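You operate a simulated robot arm through the tools that you are given. There is no shell and no other tool. Be economical: measure what you need, move in short steps, check, and stop when the job is done.

You run a simulated robot arm. Do the job below in one go: nothing can be reset, and whatever is moved stays where it is left.

## Task
Take the finished pot off press three, seat the pot marked ten holes, give one shot.
Fine: finished means 0.0 g; four bar port; move nothing during the shot; all three end on their pads.

The check looks at the end state, three seconds after you hand in, the way a careful person would. Anything else that was tipped, shoved, dropped, spilled or broken makes it a failure.

## Robot
A 6-joint arm with a two-finger parallel gripper, fixed in place. Base frame: the origin is at the foot of the arm, x ahead of it, y to its left, z up. Readings come in mm, rad, newtons and seconds.
With the tool pointing down near the work surface it reaches from about 480 to 880 mm from the base axis. Its first joint turns from -2.007 to 2.007 rad. Payload 4.2 kg.
The tool frame sits at the grasp point between the pads (the TCP): z along the fingers, y along the line on which they close. The tips reach 23 mm beyond it. The gripper opens to 94 mm. The fingers are 38 mm wide and 10 mm thick; the gripper's body (54 by 96 mm) begins 39 mm behind the TCP.
Orientation is that of the tool frame in the base frame, as a unit quaternion [w, x, y, z]. With the fingers straight down and closing along the base's y, the tool's x points along the base's -x, its y along +y and its z along -z.

## Interface
- The arm moves only by the tool drive_tool. Its argument "commands" is a list of rows, each an object of numbers (a shift or turn left out is 0, a gripper value left out holds the last): "ax", "ay", "az": the turn, a rotation vector about the base's x, y, z in units of 6 degrees (1.0 is 6 degrees); "x", "y", "z": the shift along the base's x, y, z in units of 20 mm (1.0 is 20 mm); "gripper": the opening in per cent of the stroke, from 0 (shut) to 100 (fully open). In form: [{"ax": .., "ay": .., "az": .., "x": .., "y": .., "z": .., "gripper": ..}, ...]. A call has 1 to 8 rows; each row shifts and turns the commanded pose from where the row before left it. A call with a number of a shift or a turn outside -1 to 1 is refused whole. Each row takes 0.2 s and may step no farther than 50 mm and 0.15 rad from the row before; otherwise, or with a gripper value out of range, the whole call is refused. Where a pose cannot be reached the arm comes as near as it can. A force on the tool above 40 N (or 10 N above the force at the start of the call, whichever is more), or a blocked arm, ends the call early, and 0.2 s more pass. The fingers move at their own pace (about 108 mm/s each) and stop on an object; they squeeze with about 39 N. The grip force told is the motor's: it shows also when the fingers shut on nothing. Time passes only in rows, and 0.2 s behind the last, so rows that do not move let the fingers close. It gives the time, the measured TCP pose, the force on the tool (base axes), the opening and the grip force at its end, in the units of the frame above (readings bear some noise).
- Cameras (640 x 400 px; columns grow to the right, rows downward): "scene" is fixed at [49.5, 500.2, 1629.9]; the picture's right is [-0.72, -0.70, 0.00], its down [-0.49, 0.51, -0.71] and it looks along [0.49, -0.51, -0.71] (base axes); focal length 316 px, centre (320, 200). "wrist" rides on the gripper at [86, 16, -75] in the tool frame; the picture's right is [-0.18, 0.98, 0.00], its down [-0.58, -0.11, -0.81] and it looks along [-0.79, -0.15, 0.59] (tool axes); focal length 243 px, centre (320, 200). There is no depth. A picture from a camera that has moved, and an enlarged one, comes with that camera's place and axes in the base frame and with its lens.
- snapshot(camera): a new picture of that camera. No time passes.
- raise_lower(by): slides the trunk up (or, below 0, down) by that many mm; the arm rides with it, the base frame stays. It gives what a move gives, with no picture.
- inspect(camera, box): a new picture of the part [left, top, right, bottom] of that camera's present view, enlarged. No time passes.
- finish_job(): hands the job in; it is judged then, once.

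Go step by step. Nothing tells you positions but the pictures and the camera data: compare them with the known pose of the tool, close in by small moves and look again before you grip or let go. The budget is 120 turns and 64 pictures, counting those below and the enlarged ones. Unless the task says otherwise, let go and move clear before handing in, and close with one line.

The tools are called as name(argument=value, ...) on one line, values as JSON. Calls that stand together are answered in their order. drive_tool: Moves the arm, as the interface text tells. Its arguments: {"type":"object","properties":{"commands":{"type":"array","items":{"type":"object","properties":{"ax":{"type":"number"},"ay":{"type":"number"},"az":{"type":"number"},"x":{"type":"number"},"y":{"type":"number"},"z":{"type":"number"},"gripper":{"type":"number"}}}}},"required":["commands"]} The other tools are called the same way: raise_lower (by) slides the trunk up or down; snapshot (camera) takes a picture; inspect (camera, box) takes an enlarged picture of a part of a camera's view; finish_job () hands the job in.

At the start:

```text
time: 0.0
tcp_pos: [502.3, -8.3, 1247.2]
tcp_rot: [0.0, 0.0, 1.0, 0.0]
contact_force: [0.4, 0.2, -0.4]
width: 94.0
finger_force: 0.1
trunk travel left (down, up): [-775.0, 215.0]
```

scene: 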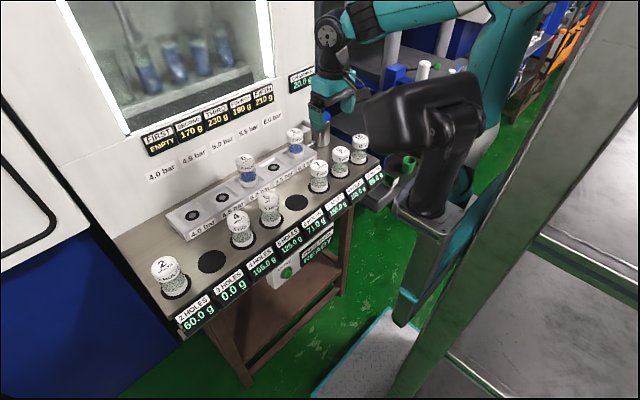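
wrist: 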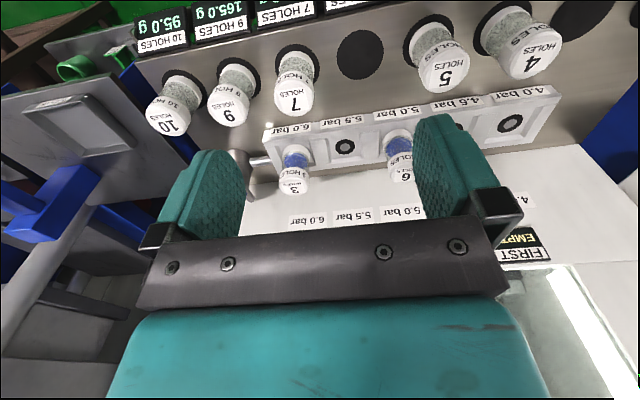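

I see a table with pots on pads (marked by holes), a rail of pressure ports with two pots on it, a display panel of presses and a button box. I'll zoom in to read the labels.

inspect(camera="scene", box=[130, 60, 330, 185])

inspect(camera="scene", box=[140, 120, 400, 282])

inspect(camera="scene", box=[150, 160, 400, 340])

```text
3.20 times, centred on (230, 122) of scene
camera zoom: at [49.5, 500.2, 1629.9], right [-0.72, -0.7, 0.0], down [-0.49, 0.51, -0.71], along [0.49, -0.51, -0.71], focal length 1012 px, centre (608, 448)
```

zoom: 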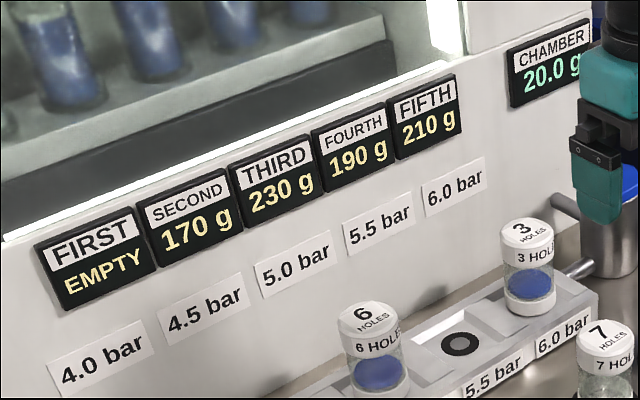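

```text
2.46 times, centred on (270, 201) of scene
camera zoom: at [49.5, 500.2, 1629.9], right [-0.72, -0.7, 0.0], down [-0.49, 0.51, -0.71], along [0.49, -0.51, -0.71], focal length 778 px, centre (443, 198)
```

zoom: 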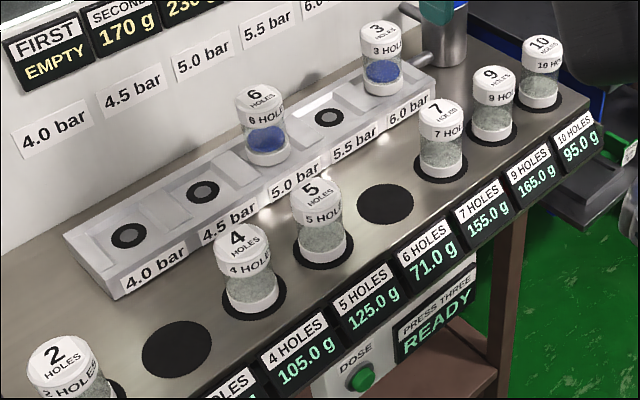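

```text
2.22 times, centred on (275, 250) of scene
camera zoom: at [49.5, 500.2, 1629.9], right [-0.72, -0.7, 0.0], down [-0.49, 0.51, -0.71], along [0.49, -0.51, -0.71], focal length 702 px, centre (420, 89)
```

zoom: 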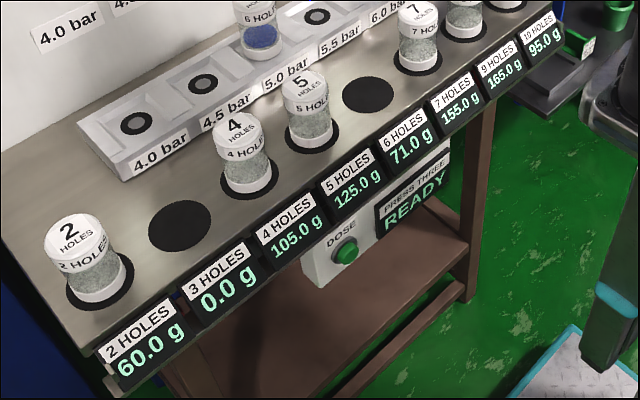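

"Finished" (0.0 g) is pot 3, which sits in the 6.0 bar port; pot 10 goes to the 4.0 bar port. Pot 6 stays in its port for the shot, then goes to its pad. By triangulation pot 3's lid is near (753,-110,1030), so I move above it first.

drive_tool(commands=[{"x": 1, "y": -0.7, "z": -0.5}, {"x": 1, "y": -0.7, "z": -0.5}, {"x": 1, "y": -0.7, "z": -0.5}, {"x": 1, "y": -0.7, "z": -0.5}, {"x": 1, "y": -0.7, "z": -0.5}, {"x": 1, "y": -0.7, "z": -0.5}, {"x": 1, "y": -0.7, "z": -0.5}, {"x": 1, "z": -0.5}])

snapshot(camera="wrist")

snapshot(camera="scene")

```text
time: 1.8
tcp_pos: [662.9, -106.5, 1167.0]
tcp_rot: [0.0, 0.0, 1.0, 0.0]
contact_force: [0.3, -0.6, 0.0]
width: 94.1
finger_force: 0.0
trunk travel left (down, up): [-775.0, 215.0]
```

```text
58 pictures are left
camera wrist: at [576.0, -91.0, 1240.5], right [0.18, 0.98, 0.0], down [0.58, -0.11, 0.81], along [0.79, -0.15, -0.59], focal length 243 px, centre (320, 200)
```

wrist: 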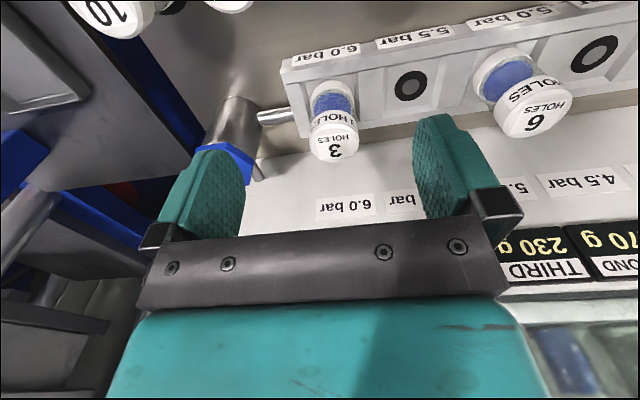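

```text
57 pictures are left
```

scene: 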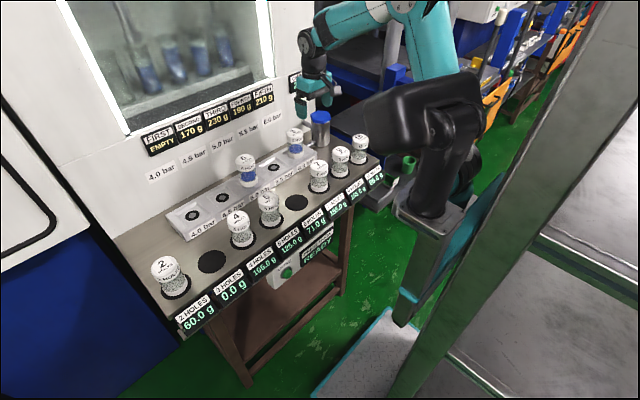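

Pot 3's lid now triangulates to about (748,-107,1038) and the chamber cylinder to y≈-228. I move over the pot and look again.

drive_tool(commands=[{"x": 1, "z": -0.5}, {"x": 1, "z": -0.5}, {"x": 1, "z": -0.5}, {"x": 1, "z": -0.5}, {"x": 0.2, "z": -0.5}, {"z": -0.5}, {}])

snapshot(camera="wrist")

inspect(camera="scene", box=[230, 70, 390, 170])

```text
time: 3.4
tcp_pos: [747.2, -107.7, 1107.7]
tcp_rot: [0.0, 0.0, 1.0, 0.0]
contact_force: [0.2, -0.8, -0.3]
width: 93.8
finger_force: 0.1
trunk travel left (down, up): [-775.0, 215.0]
```

```text
56 pictures are left
camera wrist: at [659.7, -90.2, 1181.4], right [0.18, 0.98, 0.0], down [0.58, -0.11, 0.81], along [0.79, -0.15, -0.59], focal length 243 px, centre (320, 200)
```

wrist: 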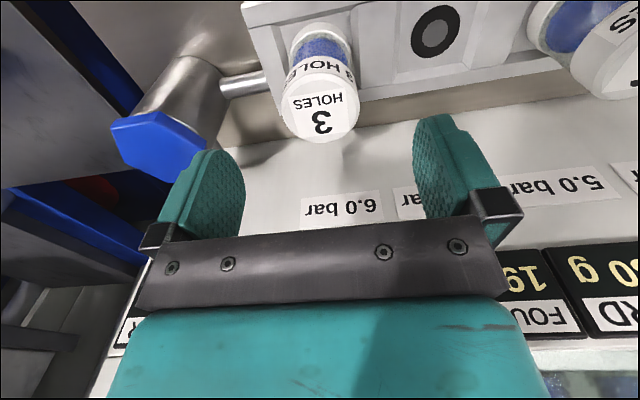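

```text
4.00 times, centred on (310, 120) of scene
camera zoom: at [49.5, 500.2, 1629.9], right [-0.72, -0.7, 0.0], down [-0.49, 0.51, -0.71], along [0.49, -0.51, -0.71], focal length 1264 px, centre (360, 520)
```

zoom: 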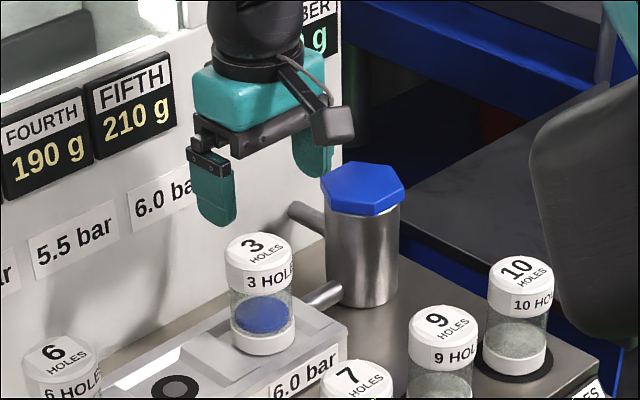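

Lid of pot 3 is at about (752,-107,1033), 50 mm across, and the fingers clear the hex chamber cap. I descend around it.

drive_tool(commands=[{"x": 0.2, "z": -0.8}, {"z": -0.8}, {"z": -0.8}, {"z": -0.8}, {"z": -0.8}, {"z": -0.6}, {}])

snapshot(camera="wrist")

inspect(camera="scene", box=[230, 70, 390, 170])

```text
time: 5.0
tcp_pos: [750.3, -108.5, 1015.4]
tcp_rot: [0.001, 0.0, 1.0, 0.0]
contact_force: [-0.5, 0.0, 0.2]
width: 93.9
finger_force: 0.1
trunk travel left (down, up): [-775.0, 215.0]
```

```text
54 pictures are left
camera wrist: at [663.8, -91.1, 1088.9], right [0.18, 0.98, 0.0], down [0.58, -0.11, 0.81], along [0.79, -0.15, -0.59], focal length 243 px, centre (320, 200)
```

wrist: 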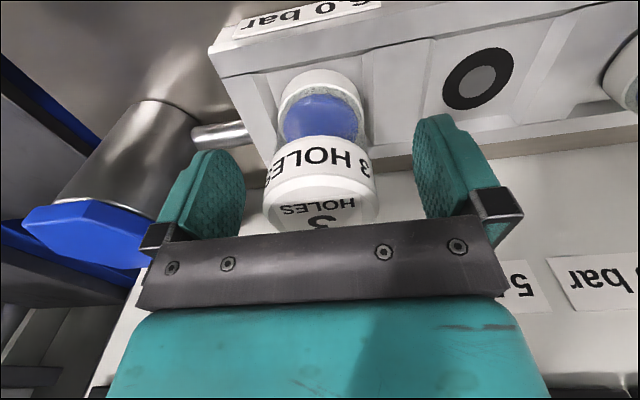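

```text
4.00 times, centred on (310, 120) of scene
camera zoom: at [49.5, 500.2, 1629.9], right [-0.72, -0.7, 0.0], down [-0.49, 0.51, -0.71], along [0.49, -0.51, -0.71], focal length 1264 px, centre (360, 520)
```

zoom: 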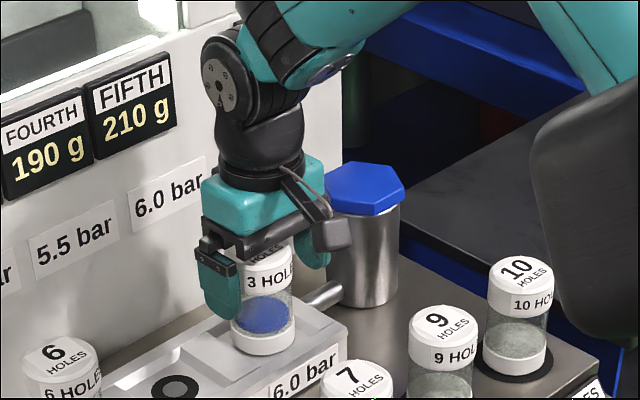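

Pot 3 is between the fingers, lid just below the palm. I close and lift a little.

drive_tool(commands=[{"z": -0.3}, {"gripper": 0}, {"gripper": 0}, {"gripper": 0}, {"gripper": 0}])

```text
time: 6.2
tcp_pos: [751.5, -108.8, 1011.5]
tcp_rot: [0.0, 0.0, 1.0, -0.001]
contact_force: [1.4, -2.8, 3.4]
width: 57.2
finger_force: 39.1
trunk travel left (down, up): [-775.0, 215.0]
```

Gripped at 57 mm. Lifting straight up.

drive_tool(commands=[{"z": 0.5}, {"z": 0.8}, {"z": 1}, {"z": 1}, {"z": 1}, {"z": 1}, {"z": 1}, {"z": 1}])

snapshot(camera="scene")

snapshot(camera="wrist")

```text
time: 8.0
tcp_pos: [750.0, -106.4, 1155.0]
tcp_rot: [0.0, 0.0, 1.0, -0.001]
contact_force: [0.0, -0.2, -2.4]
width: 57.5
finger_force: 38.8
trunk travel left (down, up): [-775.0, 215.0]
```

```text
52 pictures are left
```

scene: 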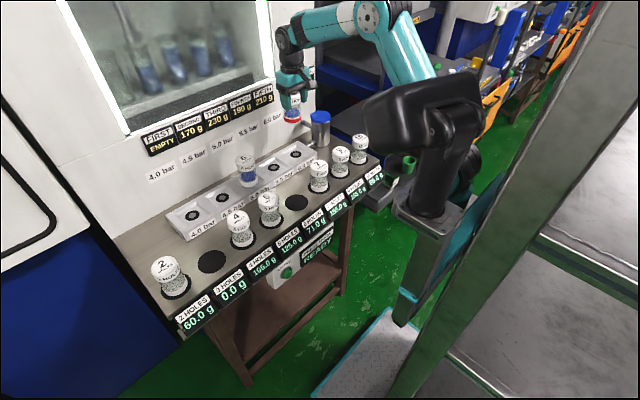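

```text
51 pictures are left
camera wrist: at [664.2, -89.6, 1229.2], right [0.18, 0.98, 0.0], down [0.58, -0.11, 0.81], along [0.79, -0.15, -0.59], focal length 243 px, centre (320, 200)
```

wrist: 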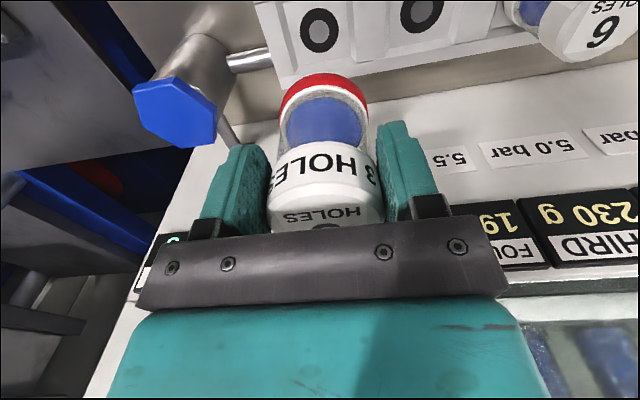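

Pot 3 lifted; a red section appears at its base. I check it and the displays.

inspect(camera="scene", box=[230, 60, 390, 160])

inspect(camera="scene", box=[150, 180, 400, 336])

```text
4.00 times, centred on (310, 110) of scene
camera zoom: at [49.5, 500.2, 1629.9], right [-0.72, -0.7, 0.0], down [-0.49, 0.51, -0.71], along [0.49, -0.51, -0.71], focal length 1264 px, centre (360, 560)
```

zoom: 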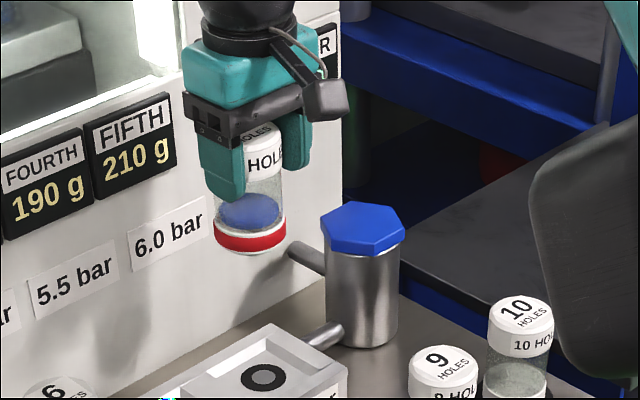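

```text
2.56 times, centred on (275, 258) of scene
camera zoom: at [49.5, 500.2, 1629.9], right [-0.72, -0.7, 0.0], down [-0.49, 0.51, -0.71], along [0.49, -0.51, -0.71], focal length 809 px, centre (435, 52)
```

zoom: 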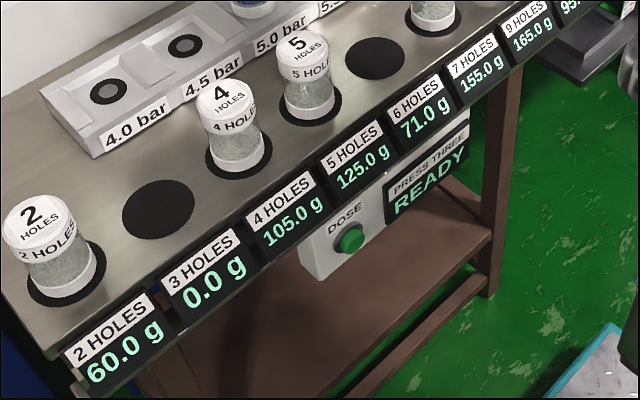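

The pot's base ring shows red when off the port; displays are unchanged. I carry it over the table toward pad 3, about (600,352).

drive_tool(commands=[{"x": -0.5, "y": 1, "z": 0.2}, {"x": -0.5, "y": 1}, {"x": -0.5, "y": 1}, {"x": -0.5, "y": 1}, {"x": -0.5, "y": 1}, {"x": -0.5, "y": 1}, {"x": -0.5, "y": 1}, {"x": -0.5, "y": 1}])

drive_tool(commands=[{"x": -0.5, "y": 1}, {"x": -0.5, "y": 1}, {"x": -0.5, "y": 1}, {"x": -0.5, "y": 1}, {"x": -0.5, "y": 1}, {"x": -0.5, "y": 1}, {"x": -0.5, "y": 1}, {"y": 1}])

drive_tool(commands=[{"y": 1}, {"y": 1}, {"y": 1}, {"y": 1}, {"y": 1}, {"y": 1}, {"y": 0.9}, {}])

snapshot(camera="wrist")

snapshot(camera="scene")

```text
time: 9.8
tcp_pos: [671.1, 51.1, 1158.2]
tcp_rot: [0.0, -0.001, 1.0, 0.0]
contact_force: [0.6, -0.2, -2.1]
width: 57.2
finger_force: 39.5
trunk travel left (down, up): [-775.0, 215.0]
```

```text
time: 11.6
tcp_pos: [601.1, 213.1, 1158.0]
tcp_rot: [0.0, 0.0, 1.0, 0.0]
contact_force: [-0.2, -0.8, -2.3]
width: 57.5
finger_force: 39.5
trunk travel left (down, up): [-775.0, 215.0]
```

```text
time: 13.4
tcp_pos: [601.2, 351.6, 1160.3]
tcp_rot: [0.0, 0.001, 1.0, -0.001]
contact_force: [-0.7, 0.3, -2.2]
width: 57.4
finger_force: 39.2
trunk travel left (down, up): [-775.0, 215.0]
```

```text
48 pictures are left
camera wrist: at [514.0, 367.6, 1234.5], right [0.18, 0.98, 0.0], down [0.58, -0.11, 0.81], along [0.79, -0.15, -0.59], focal length 243 px, centre (320, 200)
```

wrist: 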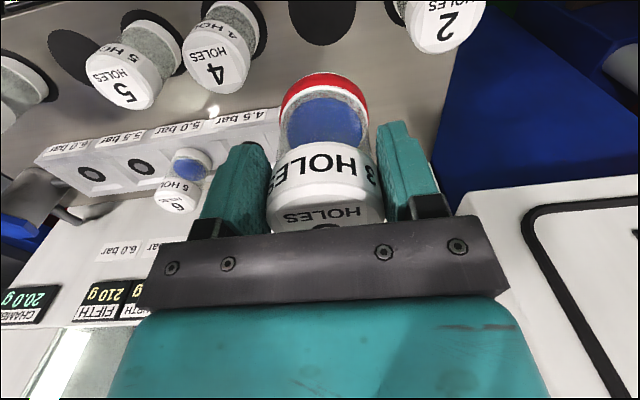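

```text
47 pictures are left
```

scene: 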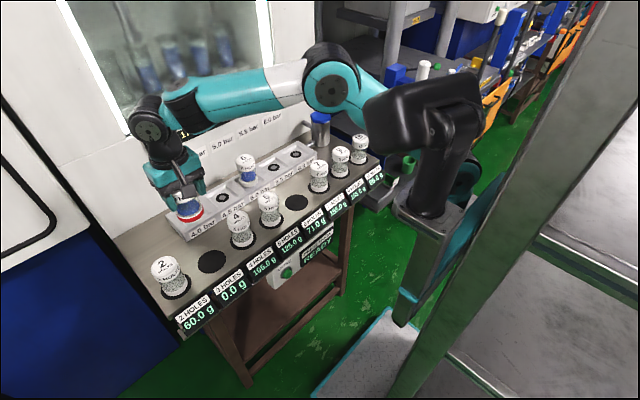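

Over pad 3. I lower partway and recheck alignment against the black pad disc.

drive_tool(commands=[{"z": -1}, {"z": -1}, {"z": -1}, {"z": -1}, {"z": -1}, {"z": -1}, {"z": -1}, {}])

snapshot(camera="wrist")

inspect(camera="scene", box=[130, 190, 290, 290])

```text
time: 15.2
tcp_pos: [600.4, 350.6, 1017.4]
tcp_rot: [0.0, 0.0, 1.0, 0.0]
contact_force: [-0.3, -0.3, -3.7]
width: 57.6
finger_force: 39.3
trunk travel left (down, up): [-775.0, 215.0]
```

```text
46 pictures are left
camera wrist: at [514.4, 367.4, 1092.7], right [0.18, 0.98, 0.0], down [0.58, -0.11, 0.81], along [0.79, -0.15, -0.59], focal length 243 px, centre (320, 200)
```

wrist: 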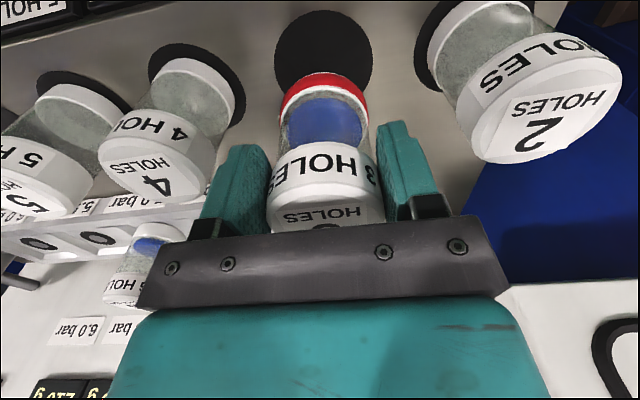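

```text
4.00 times, centred on (210, 240) of scene
camera zoom: at [49.5, 500.2, 1629.9], right [-0.72, -0.7, 0.0], down [-0.49, 0.51, -0.71], along [0.49, -0.51, -0.71], focal length 1264 px, centre (760, 40)
```

zoom: 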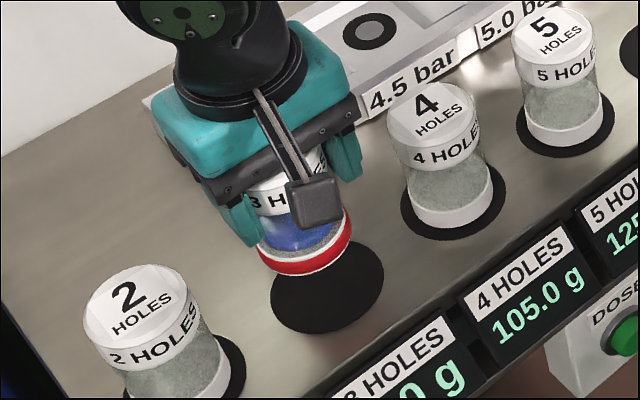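

Pot and pad disc line up within a couple of mm. I lower gently until contact.

drive_tool(commands=[{"z": -0.7, "x": 0.05, "y": 0.05}, {"z": -0.6}, {"z": -0.5}, {"z": -0.3}, {}])

snapshot(camera="wrist")

inspect(camera="scene", box=[130, 190, 290, 290])

```text
time: 16.4
tcp_pos: [602.4, 352.1, 978.9]
tcp_rot: [0.001, 0.0, 1.0, 0.001]
contact_force: [-3.7, -3.0, 20.2]
width: 57.3
finger_force: 39.2
trunk travel left (down, up): [-775.0, 215.0]
```

```text
44 pictures are left
camera wrist: at [514.7, 369.0, 1054.0], right [0.18, 0.98, 0.0], down [0.58, -0.11, 0.81], along [0.79, -0.15, -0.59], focal length 243 px, centre (320, 200)
```

wrist: 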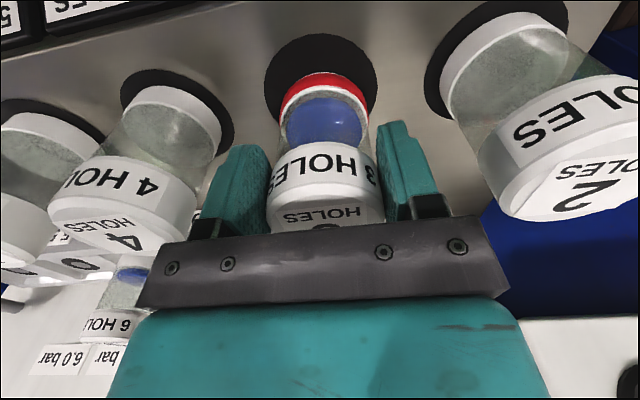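

```text
4.00 times, centred on (210, 240) of scene
camera zoom: at [49.5, 500.2, 1629.9], right [-0.72, -0.7, 0.0], down [-0.49, 0.51, -0.71], along [0.49, -0.51, -0.71], focal length 1264 px, centre (760, 40)
```

zoom: 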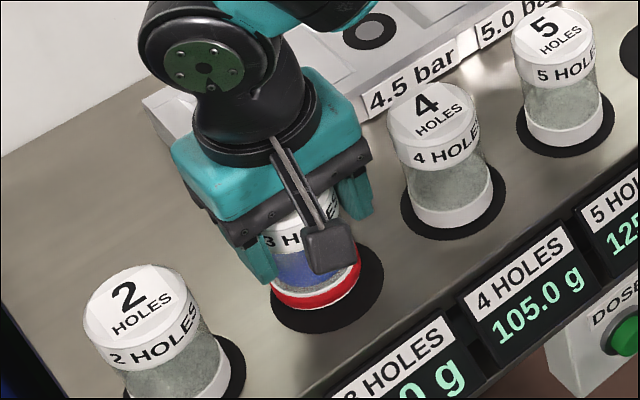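

I feel contact (20 N), but the pot sits about 8 mm too far from me on the disc compared with pot 4 on its disc. I lift slightly, shift -x and set down again.

drive_tool(commands=[{"z": 0.6}, {"x": -0.4, "y": -0.05}, {}])

inspect(camera="scene", box=[130, 190, 290, 290])

snapshot(camera="wrist")

```text
time: 17.2
tcp_pos: [592.0, 350.1, 988.7]
tcp_rot: [-0.001, 0.0, 1.0, 0.0]
contact_force: [-0.4, -0.2, -3.5]
width: 57.5
finger_force: 39.3
trunk travel left (down, up): [-775.0, 215.0]
```

```text
4.00 times, centred on (210, 240) of scene
camera zoom: at [49.5, 500.2, 1629.9], right [-0.72, -0.7, 0.0], down [-0.49, 0.51, -0.71], along [0.49, -0.51, -0.71], focal length 1264 px, centre (760, 40)
```

zoom: 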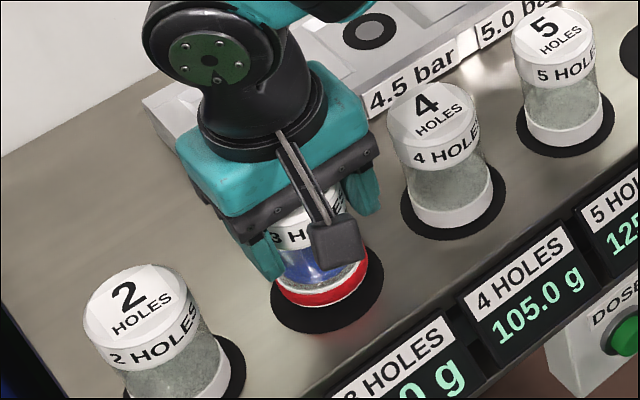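

```text
41 pictures are left
camera wrist: at [506.6, 366.9, 1063.8], right [0.18, 0.98, 0.0], down [0.58, -0.11, 0.81], along [0.79, -0.15, -0.59], focal length 243 px, centre (320, 200)
```

wrist: 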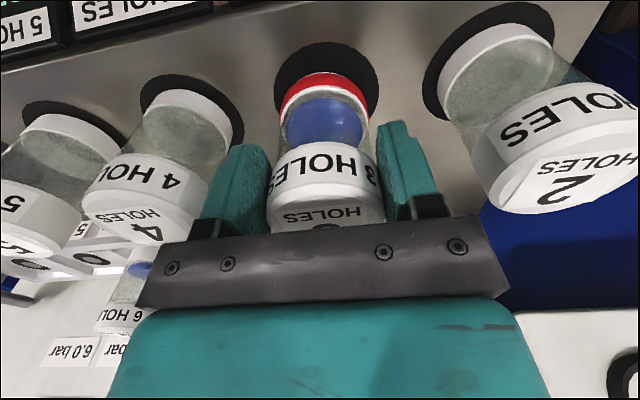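

Now the gaps match pot 4's. Setting it down and releasing.

drive_tool(commands=[{"z": -0.3}, {"z": -0.2}, {}])

```text
time: 18.0
tcp_pos: [593.8, 350.6, 979.1]
tcp_rot: [0.0, 0.0, 1.0, 0.0]
contact_force: [-1.3, -0.9, 3.8]
width: 57.3
finger_force: 38.4
trunk travel left (down, up): [-775.0, 215.0]
```

Light contact, so it is resting on the pad. Opening to a moderate width and rising.

drive_tool(commands=[{"gripper": 75}, {"gripper": 95}, {"gripper": 95}, {}])

drive_tool(commands=[{"z": 0.5}, {"z": 0.8}, {"z": 1}, {"z": 1}, {"z": 1}, {"z": 1}, {"z": 1}, {"z": 1}])

inspect(camera="scene", box=[130, 190, 290, 290])

snapshot(camera="wrist")

```text
time: 19.0
tcp_pos: [593.5, 350.5, 979.6]
tcp_rot: [0.001, 0.0, 1.0, 0.0]
contact_force: [-0.5, -0.3, -0.6]
width: 89.0
finger_force: 0.1
trunk travel left (down, up): [-775.0, 215.0]
```

```text
time: 20.8
tcp_pos: [593.4, 350.4, 1125.6]
tcp_rot: [0.0, 0.001, 1.0, 0.0]
contact_force: [0.8, 1.1, -0.4]
width: 89.1
finger_force: 0.1
trunk travel left (down, up): [-775.0, 215.0]
```

```text
4.00 times, centred on (210, 240) of scene
camera zoom: at [49.5, 500.2, 1629.9], right [-0.72, -0.7, 0.0], down [-0.49, 0.51, -0.71], along [0.49, -0.51, -0.71], focal length 1264 px, centre (760, 40)
```

zoom: 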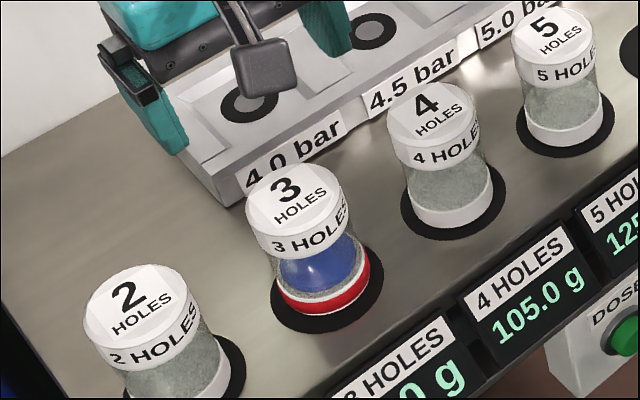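

```text
39 pictures are left
camera wrist: at [506.6, 368.2, 1200.2], right [0.18, 0.98, 0.0], down [0.58, -0.11, 0.81], along [0.79, -0.15, -0.59], focal length 243 px, centre (320, 200)
```

wrist: 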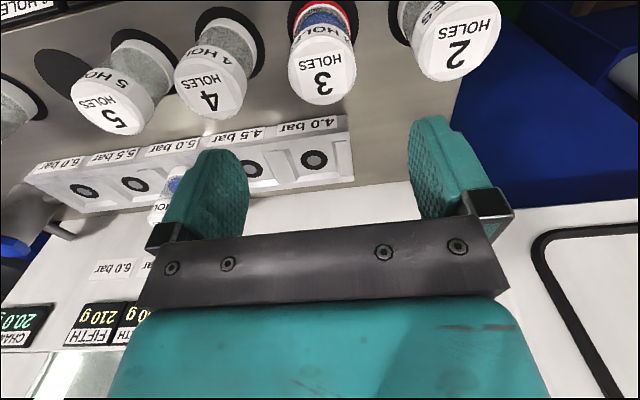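

Pot 3 stands centred on its pad. Rechecking geometry: table ≈899, ports ≈931, port row x≈761 (4.0 bar at y≈310), pad row x≈602. I go to pot 10 near (602,-278).

drive_tool(commands=[{"y": -1, "z": 0.5}, {"y": -1}, {"y": -1}, {"y": -1}, {"y": -1}, {"y": -1}, {"y": -1}, {"y": -1}])

drive_tool(commands=[{"y": -1}, {"y": -1}, {"y": -1}, {"y": -1}, {"y": -1}, {"y": -1}, {"y": -1}, {"y": -1}])

drive_tool(commands=[{"y": -1}, {"y": -1}, {"y": -1}, {"y": -1}, {"y": -1}, {"y": -1}, {"y": -1}, {"y": -1}])

drive_tool(commands=[{"y": -1}, {"y": -1}, {"y": -1}, {"y": -1}, {"y": -1}, {"y": -1}, {"y": -1}, {}])

snapshot(camera="wrist")

inspect(camera="scene", box=[270, 80, 430, 180])

```text
time: 22.6
tcp_pos: [593.1, 190.0, 1133.5]
tcp_rot: [0.0, -0.001, 1.0, 0.0]
contact_force: [-0.4, 1.4, -0.1]
width: 89.2
finger_force: 0.0
trunk travel left (down, up): [-775.0, 215.0]
```

```text
time: 24.4
tcp_pos: [590.8, 29.4, 1134.1]
tcp_rot: [0.0, -0.001, 1.0, 0.0]
contact_force: [0.1, -0.2, -0.2]
width: 89.4
finger_force: 0.1
trunk travel left (down, up): [-775.0, 215.0]
```

```text
time: 26.2
tcp_pos: [593.6, -129.0, 1135.8]
tcp_rot: [0.0, -0.001, 1.0, 0.0]
contact_force: [0.5, 0.1, 0.7]
width: 89.6
finger_force: 0.1
trunk travel left (down, up): [-775.0, 215.0]
```

```text
time: 28.0
tcp_pos: [594.4, -267.9, 1135.6]
tcp_rot: [0.0, -0.001, 1.0, 0.0]
contact_force: [-0.5, 1.0, -0.2]
width: 89.4
finger_force: 0.1
trunk travel left (down, up): [-775.0, 215.0]
```

```text
38 pictures are left
camera wrist: at [507.3, -251.4, 1209.9], right [0.18, 0.98, 0.0], down [0.58, -0.11, 0.81], along [0.79, -0.15, -0.59], focal length 243 px, centre (320, 200)
```

wrist: 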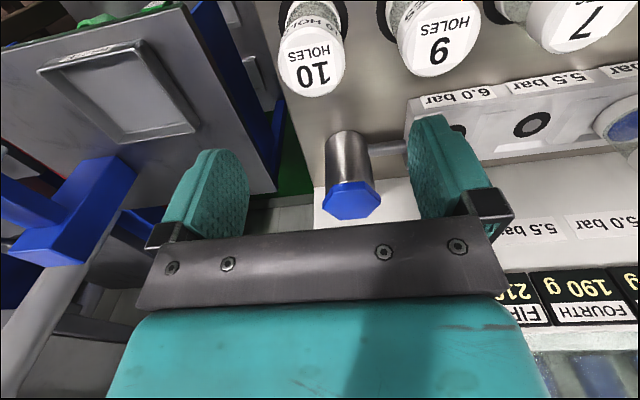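

```text
4.00 times, centred on (350, 130) of scene
camera zoom: at [49.5, 500.2, 1629.9], right [-0.72, -0.7, 0.0], down [-0.49, 0.51, -0.71], along [0.49, -0.51, -0.71], focal length 1264 px, centre (200, 480)
```

zoom: 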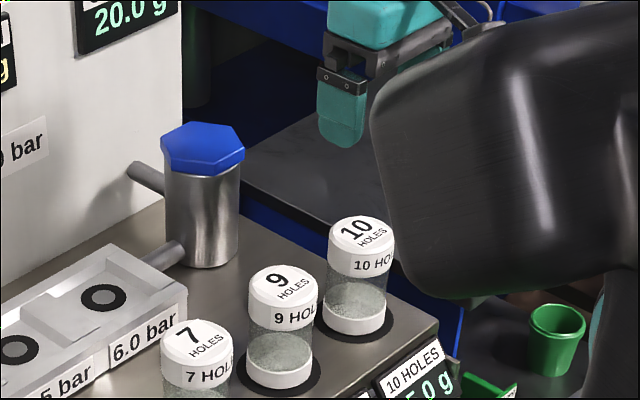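

Pot 10's lid is at about (602,-277). I align and descend over it.

drive_tool(commands=[{"x": 0.4, "y": -0.5, "z": -0.5, "gripper": 95}, {"z": -1}, {"z": -1}, {"z": -1}, {}])

snapshot(camera="wrist")

```text
time: 29.2
tcp_pos: [601.3, -278.2, 1062.8]
tcp_rot: [-0.001, 0.0, 1.0, 0.0]
contact_force: [-0.2, -0.6, 0.9]
width: 89.2
finger_force: 0.1
trunk travel left (down, up): [-775.0, 215.0]
```

```text
36 pictures are left
camera wrist: at [515.5, -262.0, 1138.1], right [0.18, 0.98, 0.0], down [0.58, -0.11, 0.81], along [0.79, -0.15, -0.59], focal length 243 px, centre (320, 200)
```

wrist: 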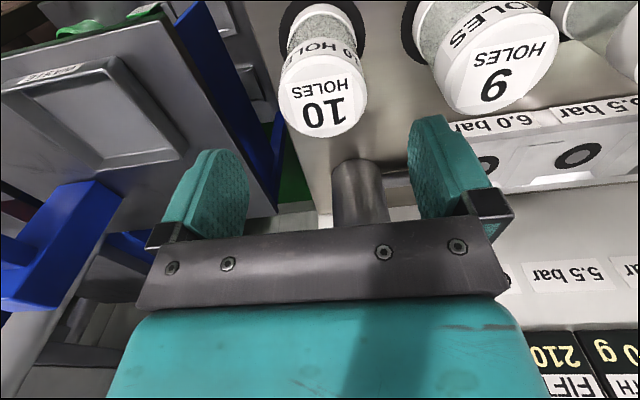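

Aligned well. Descending to grasp height and closing.

drive_tool(commands=[{"y": 0.08, "z": -1}, {"z": -1}, {"z": -1}, {"z": -0.6}, {}])

snapshot(camera="wrist")

```text
time: 30.4
tcp_pos: [601.5, -275.8, 992.3]
tcp_rot: [0.001, 0.0, 1.0, 0.001]
contact_force: [0.7, 0.1, 0.1]
width: 89.1
finger_force: 0.0
trunk travel left (down, up): [-775.0, 215.0]
```

```text
35 pictures are left
camera wrist: at [514.6, -260.0, 1066.9], right [0.18, 0.98, 0.0], down [0.58, -0.11, 0.81], along [0.79, -0.15, -0.59], focal length 243 px, centre (320, 200)
```

wrist: 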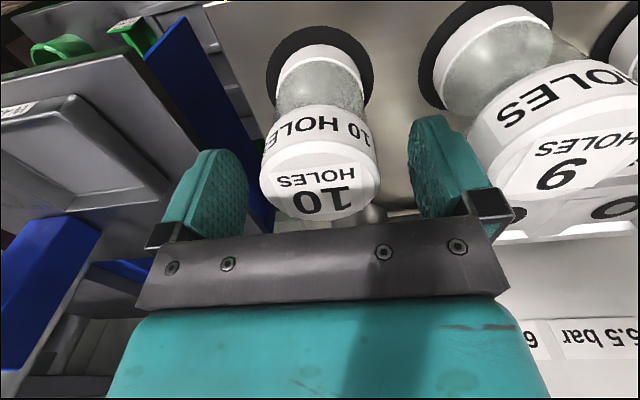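

Lowering the last 12 mm and closing.

drive_tool(commands=[{"z": -0.6}, {}, {"gripper": 0}, {"gripper": 0}, {"gripper": 0}, {"gripper": 0}])

snapshot(camera="wrist")

```text
time: 31.8
tcp_pos: [601.0, -277.7, 979.8]
tcp_rot: [0.0, 0.0, 1.0, 0.0]
contact_force: [0.3, -0.2, 0.0]
width: 57.1
finger_force: 39.3
trunk travel left (down, up): [-775.0, 215.0]
```

```text
34 pictures are left
camera wrist: at [515.1, -260.5, 1055.0], right [0.18, 0.98, 0.0], down [0.58, -0.11, 0.81], along [0.79, -0.15, -0.59], focal length 243 px, centre (320, 200)
```

wrist: 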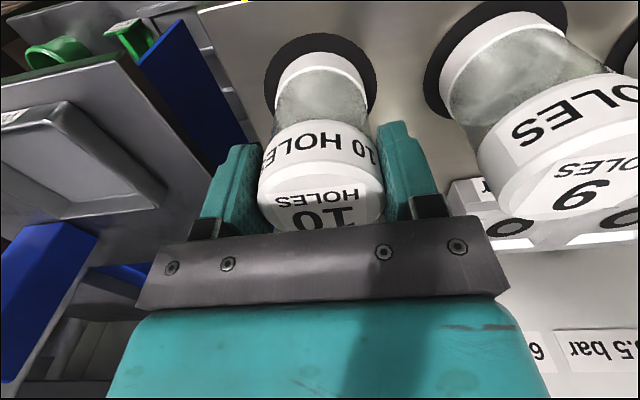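

Firm grip; this time the pot is nearly centred on the TCP in x as well. I lift and carry it to above the 4.0 bar port, about (761,311).

drive_tool(commands=[{"z": 0.5}, {"z": 1}, {"z": 1}, {"z": 1}, {"z": 1}, {"z": 1}, {"z": 1}, {"z": 1}])

drive_tool(commands=[{"y": 1, "z": 1}, {"y": 1, "z": 0.5}, {"y": 1}, {"y": 1}, {"y": 1}, {"y": 1}, {"y": 1}, {"y": 1}])

drive_tool(commands=[{"y": 1, "x": 0.5}, {"y": 1, "x": 0.5}, {"y": 1, "x": 0.5}, {"y": 1, "x": 0.5}, {"y": 1, "x": 0.5}, {"y": 1, "x": 0.5}, {"y": 1, "x": 0.5}, {"y": 1, "x": 0.5}])

drive_tool(commands=[{"y": 1, "x": 0.5}, {"y": 1, "x": 0.5}, {"y": 1, "x": 0.5}, {"y": 1, "x": 0.5}, {"y": 1, "x": 0.5}, {"y": 1, "x": 0.5}, {"y": 1, "x": 0.5}, {"y": 1, "x": 0.5}])

drive_tool(commands=[{"y": 1}, {"y": 1}, {"y": 1}, {"y": 1}, {"y": 1}, {"y": 0.4}, {}])

snapshot(camera="wrist")

snapshot(camera="scene")

```text
time: 33.6
tcp_pos: [600.0, -276.1, 1131.9]
tcp_rot: [0.0, 0.001, 1.0, 0.0]
contact_force: [0.6, 0.6, -2.4]
width: 57.4
finger_force: 39.3
trunk travel left (down, up): [-775.0, 215.0]
```

```text
time: 35.4
tcp_pos: [602.4, -116.0, 1159.3]
tcp_rot: [0.001, -0.001, 1.0, 0.0]
contact_force: [0.4, -1.0, -1.3]
width: 57.3
finger_force: 39.0
trunk travel left (down, up): [-775.0, 215.0]
```

```text
time: 37.2
tcp_pos: [681.8, 43.4, 1161.8]
tcp_rot: [0.001, 0.0, 1.0, 0.0]
contact_force: [0.7, -0.2, -2.0]
width: 57.4
finger_force: 39.1
trunk travel left (down, up): [-775.0, 215.0]
```

```text
time: 39.0
tcp_pos: [760.2, 200.9, 1162.0]
tcp_rot: [-0.001, 0.001, 1.0, 0.0]
contact_force: [-0.2, -0.4, -1.1]
width: 57.0
finger_force: 38.9
trunk travel left (down, up): [-775.0, 215.0]
```

```text
time: 40.6
tcp_pos: [741.3, 292.4, 1154.8]
tcp_rot: [0.0, 0.0, 1.0, 0.001]
contact_force: [0.5, -0.1, -2.2]
width: 57.1
finger_force: 39.0
out of reach, approached as far as the arm can: row 4, 5, 6
trunk travel left (down, up): [-775.0, 215.0]
```

```text
33 pictures are left
camera wrist: at [655.0, 308.0, 1230.5], right [0.18, 0.98, 0.0], down [0.58, -0.11, 0.81], along [0.79, -0.15, -0.59], focal length 243 px, centre (320, 200)
```

wrist: 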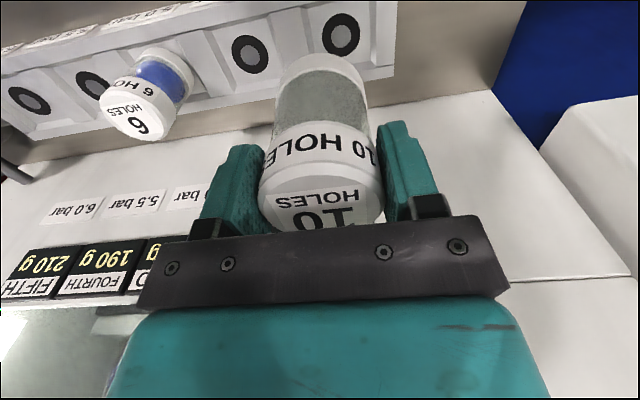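

```text
32 pictures are left
```

scene: 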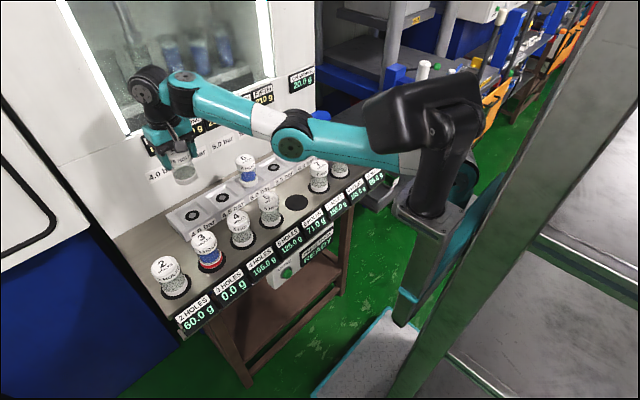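

The reach limit bites at this height. I lower by 60 mm in place (clear of everything below) and then move on.

drive_tool(commands=[{"z": -1}, {"z": -1}, {"z": -1}, {}])

```text
time: 41.6
tcp_pos: [749.9, 298.0, 1096.7]
tcp_rot: [0.0, 0.0, 1.0, 0.0]
contact_force: [-0.1, 0.2, -2.3]
width: 57.1
finger_force: 39.6
out of reach, approached as far as the arm can: row 1, 2, 3
trunk travel left (down, up): [-775.0, 215.0]
```

drive_tool(commands=[{"z": -1}, {"z": -1}, {}])

snapshot(camera="wrist")

```text
time: 42.4
tcp_pos: [753.7, 300.3, 1058.5]
tcp_rot: [-0.002, 0.001, 1.0, -0.001]
contact_force: [-1.0, -0.6, -1.3]
width: 57.3
finger_force: 38.9
out of reach, approached as far as the arm can: row 2
trunk travel left (down, up): [-775.0, 215.0]
```

```text
31 pictures are left
camera wrist: at [666.9, 316.9, 1133.1], right [0.18, 0.98, 0.0], down [0.58, -0.11, 0.81], along [0.79, -0.15, -0.59], focal length 243 px, centre (320, 200)
```

wrist: 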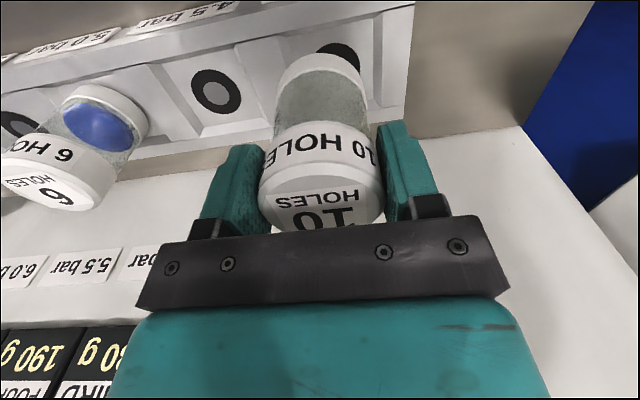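

The arm stopped short at (754,300); I try the remaining small shift here to see what the limit is.

drive_tool(commands=[{"x": 0.2, "y": 0.2}, {"x": 0.1, "y": 0.3}, {}])

```text
time: 43.2
tcp_pos: [749.1, 308.5, 1058.6]
tcp_rot: [0.0, 0.0, 1.0, 0.0]
contact_force: [0.2, -0.5, -2.4]
width: 57.1
finger_force: 38.9
out of reach, approached as far as the arm can: row 1, 2
trunk travel left (down, up): [-775.0, 215.0]
```

raise_lower(by=60)

drive_tool(commands=[{"x": 0.2}, {"z": -1}, {"z": -1}, {"z": -1}, {}])

snapshot(camera="scene")

```text
time: 44.2
tcp_pos: [751.1, 306.9, 1118.3]
tcp_rot: [0.0, 0.001, 1.0, 0.0]
contact_force: [0.7, 0.0, -2.0]
width: 57.3
finger_force: 38.6
trunk travel left (down, up): [-835.0, 155.0]
```

```text
time: 45.4
tcp_pos: [751.6, 306.0, 1057.6]
tcp_rot: [-0.001, 0.0, 1.0, 0.0]
contact_force: [-0.4, -0.6, -2.0]
width: 57.1
finger_force: 39.8
out of reach, approached as far as the arm can: row 1
trunk travel left (down, up): [-835.0, 155.0]
```

```text
30 pictures are left
```

scene: 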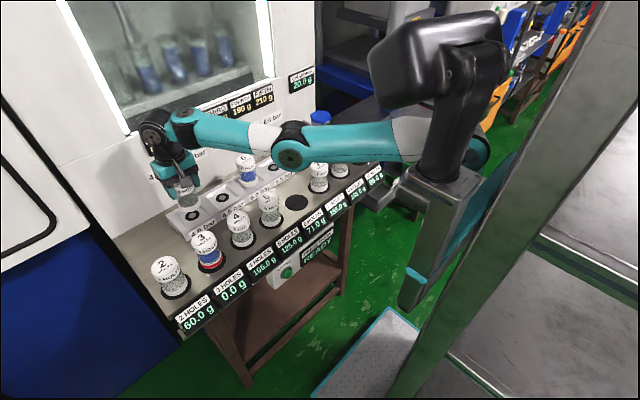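

Lower rows were fine after raising the trunk; I try the outward shift again.

drive_tool(commands=[{"x": 0.3, "y": 0.15}, {"x": 0.2, "y": 0.1}, {}])

snapshot(camera="wrist")

inspect(camera="scene", box=[120, 130, 280, 230])

```text
time: 46.2
tcp_pos: [754.0, 306.7, 1058.9]
tcp_rot: [0.0, 0.0, 1.0, 0.0]
contact_force: [-0.3, -0.7, -2.6]
width: 57.4
finger_force: 39.2
out of reach, approached as far as the arm can: row 1
trunk travel left (down, up): [-835.0, 155.0]
```

```text
29 pictures are left
camera wrist: at [668.0, 323.1, 1132.8], right [0.18, 0.98, 0.0], down [0.58, -0.11, 0.81], along [0.79, -0.15, -0.59], focal length 243 px, centre (320, 200)
```

wrist: 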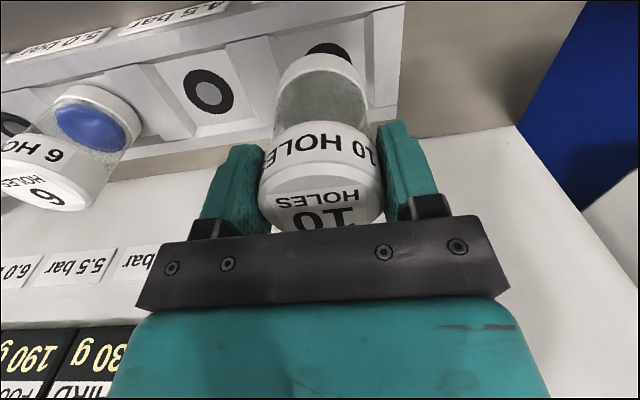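

```text
4.00 times, centred on (200, 180) of scene
camera zoom: at [49.5, 500.2, 1629.9], right [-0.72, -0.7, 0.0], down [-0.49, 0.51, -0.71], along [0.49, -0.51, -0.71], focal length 1264 px, centre (800, 280)
```

zoom: 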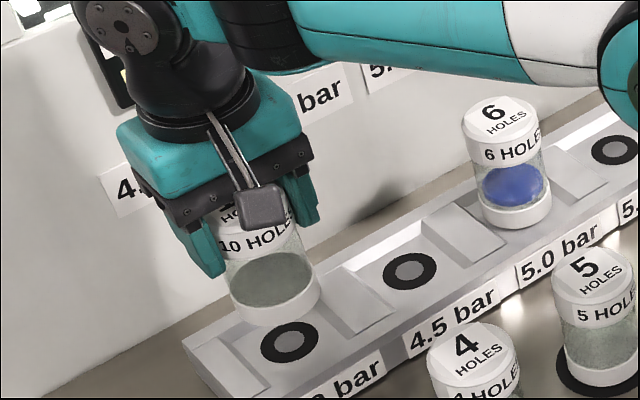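

Limit again about r=814. I test whether being lower helps (pot bottom still ~25 mm above the rail).

drive_tool(commands=[{"z": -0.8}, {"x": 0.2, "y": 0.1}, {"x": 0.2, "y": 0.1}, {}])

```text
time: 47.2
tcp_pos: [755.4, 306.2, 1041.7]
tcp_rot: [0.0, 0.001, 1.0, 0.0]
contact_force: [0.0, 0.4, -1.8]
width: 57.2
finger_force: 38.8
out of reach, approached as far as the arm can: row 2, 3
trunk travel left (down, up): [-835.0, 155.0]
```

Vertical reach ends at about r=815, and the port needs 822. I'll regrasp: set the pot on the bare pad-6 spot and grip it with its centre about 12 mm beyond the TCP in x, as happened with pot 3. First I travel there.

drive_tool(commands=[{"x": -0.8, "z": 1}, {"x": -0.8, "z": 1}, {"x": -0.8, "z": 1}, {"x": -0.8, "z": 1}, {"x": -0.8, "z": 0.5, "y": -1}, {"x": -0.8, "y": -1}, {"x": -0.8, "y": -1}, {"x": -0.8, "y": -1}])

drive_tool(commands=[{"x": -0.8, "y": -1}, {"x": -0.4, "y": -1}, {"y": -1}, {"y": -1}, {"y": -1}, {"y": -1}, {"y": -1}, {"y": -1}])

```text
time: 49.0
tcp_pos: [680.8, 292.5, 1133.9]
tcp_rot: [-0.001, 0.0, 1.0, 0.001]
contact_force: [-0.4, -0.6, -2.3]
width: 57.3
finger_force: 38.7
out of reach, approached as far as the arm can: row 5, 6, 7, 8
trunk travel left (down, up): [-835.0, 155.0]
```

```text
time: 50.8
tcp_pos: [744.3, 200.0, 1148.6]
tcp_rot: [-0.001, 0.0, 1.0, 0.0]
contact_force: [0.3, 0.5, -2.3]
width: 57.3
finger_force: 38.7
out of reach, approached as far as the arm can: row 1, 2, 3, 4, 5, 6, 7, 8
trunk travel left (down, up): [-835.0, 155.0]
```

That behaved oddly: inward targets were flagged too and the arm ended at (744,200). I look before moving again.

snapshot(camera="scene")

drive_tool(commands=[{}])

```text
27 pictures are left
```

scene: 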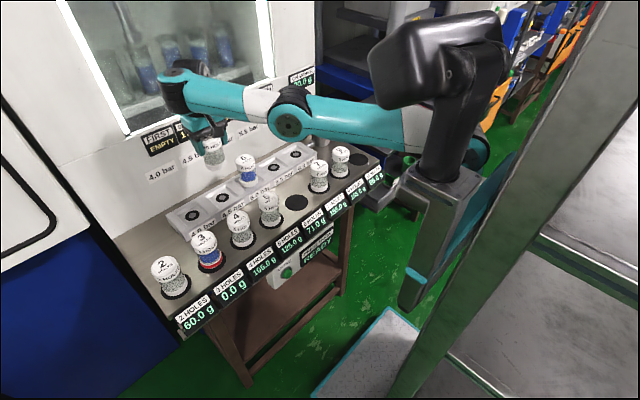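

```text
time: 51.2
tcp_pos: [745.4, 200.0, 1147.9]
tcp_rot: [0.0, -0.001, 1.0, -0.001]
contact_force: [-0.1, -0.4, -2.2]
width: 57.2
finger_force: 39.5
trunk travel left (down, up): [-835.0, 155.0]
```

drive_tool(commands=[{"x": -0.3, "z": -0.3}, {"x": -0.3, "z": -0.3}, {}])

```text
time: 52.0
tcp_pos: [742.0, 206.7, 1137.4]
tcp_rot: [-0.001, 0.0, 1.0, -0.001]
contact_force: [-0.6, 0.8, -2.5]
width: 57.3
finger_force: 39.3
out of reach, approached as far as the arm can: row 1, 2
trunk travel left (down, up): [-835.0, 155.0]
```

The arm seems caught near a straight-elbow branch. I extend slightly outward again and see whether motion is free there.

drive_tool(commands=[{"x": 0.5}, {"x": 0.5}, {}])

drive_tool(commands=[{"z": -0.5}, {"z": -0.5}, {}])

```text
time: 52.8
tcp_pos: [762.0, 206.7, 1136.9]
tcp_rot: [0.0, 0.001, 1.0, 0.001]
contact_force: [-0.7, 1.1, -1.7]
width: 57.5
finger_force: 38.4
trunk travel left (down, up): [-835.0, 155.0]
```

```text
time: 53.6
tcp_pos: [761.8, 206.0, 1118.1]
tcp_rot: [0.0, 0.0, 1.0, 0.001]
contact_force: [-0.2, -0.2, -2.3]
width: 57.2
finger_force: 38.6
trunk travel left (down, up): [-835.0, 155.0]
```

Free motion here. I take a reference view of the elbow, then overshoot outward and come back to see whether the elbow flips to the proper side.

drive_tool(commands=[{"x": 0.6}, {"x": 0.6}, {"x": 0.8}, {"x": 0.8}, {}])

drive_tool(commands=[{"x": -0.5, "z": 0.3}, {"x": -0.5, "z": 0.3}, {"x": -0.5, "z": 0.3}, {"x": -0.5}, {"x": -0.5}, {"x": -0.5}, {}])

snapshot(camera="scene")

```text
time: 54.8
tcp_pos: [814.2, 207.1, 1118.0]
tcp_rot: [0.0, -0.001, 1.0, 0.001]
contact_force: [0.5, -0.2, -1.6]
width: 57.2
finger_force: 39.5
trunk travel left (down, up): [-835.0, 155.0]
```

```text
time: 56.4
tcp_pos: [758.9, 205.1, 1135.5]
tcp_rot: [0.0, 0.0, 1.0, 0.0]
contact_force: [0.1, 0.0, -1.5]
width: 57.4
finger_force: 39.3
trunk travel left (down, up): [-835.0, 155.0]
```

```text
26 pictures are left
```

scene: 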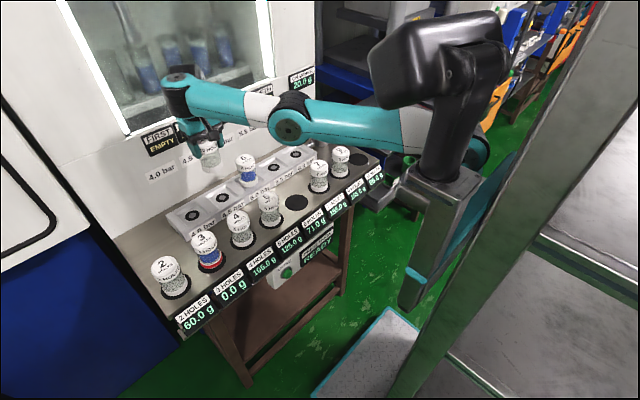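

Here it reached r=840 without complaint, so this posture does allow the port. I lower a bit and go directly towards (761,311).

drive_tool(commands=[{"z": -0.7}, {"z": -0.7}, {"y": 0.5}, {"y": 0.5}, {"y": 0.5}, {"y": 0.5}, {"y": 0.5}, {}])

```text
time: 58.2
tcp_pos: [757.7, 256.8, 1105.9]
tcp_rot: [0.0, 0.0, 1.0, 0.0]
contact_force: [-0.4, -0.4, -1.8]
width: 57.3
finger_force: 38.5
trunk travel left (down, up): [-835.0, 155.0]
```

drive_tool(commands=[{"y": 0.5, "x": 0.1}, {"y": 0.5, "x": 0.1}, {"y": 0.5}, {"y": 0.5}, {"y": 0.5}, {"y": 0.2}, {}])

```text
time: 59.8
tcp_pos: [756.6, 300.0, 1106.8]
tcp_rot: [0.0, 0.0, 1.0, 0.001]
contact_force: [0.2, 0.6, -1.9]
width: 57.4
finger_force: 39.0
out of reach, approached as far as the arm can: row 5, 6
trunk travel left (down, up): [-835.0, 155.0]
```

The limit here depends on the azimuth, hinting at a wrist joint limit. I yaw the tool toward the radial direction (+18°) and try again.

drive_tool(commands=[{"az": 1}, {"az": 1}, {"az": 1}, {"y": 0.3}, {"y": 0.2, "x": 0.1}, {}])

```text
time: 61.2
tcp_pos: [754.4, 306.4, 1106.1]
tcp_rot: [0.002, -0.156, 0.988, 0.0]
contact_force: [-0.8, -0.3, -2.0]
width: 57.1
finger_force: 39.4
out of reach, approached as far as the arm can: row 4
trunk travel left (down, up): [-835.0, 155.0]
```

drive_tool(commands=[{"y": 0.1, "x": 0.1}, {"y": 0.1, "x": 0.1}, {"y": 0.1, "x": 0.1}, {}])

snapshot(camera="scene")

```text
time: 62.2
tcp_pos: [752.8, 304.5, 1106.7]
tcp_rot: [0.0, -0.156, 0.988, 0.0]
contact_force: [0.3, 0.1, -2.7]
width: 57.4
finger_force: 38.9
out of reach, approached as far as the arm can: row 1, 3
trunk travel left (down, up): [-835.0, 155.0]
```

```text
25 pictures are left
```

scene: 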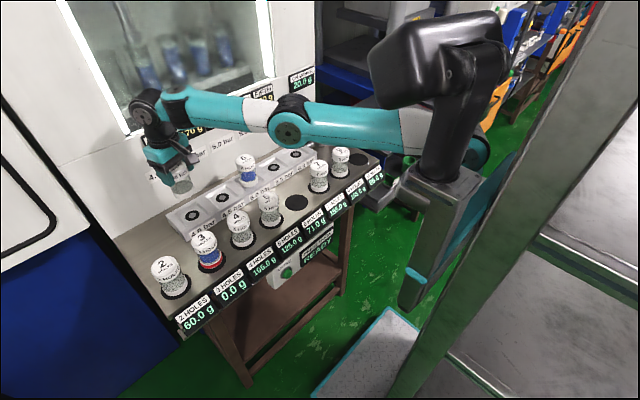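

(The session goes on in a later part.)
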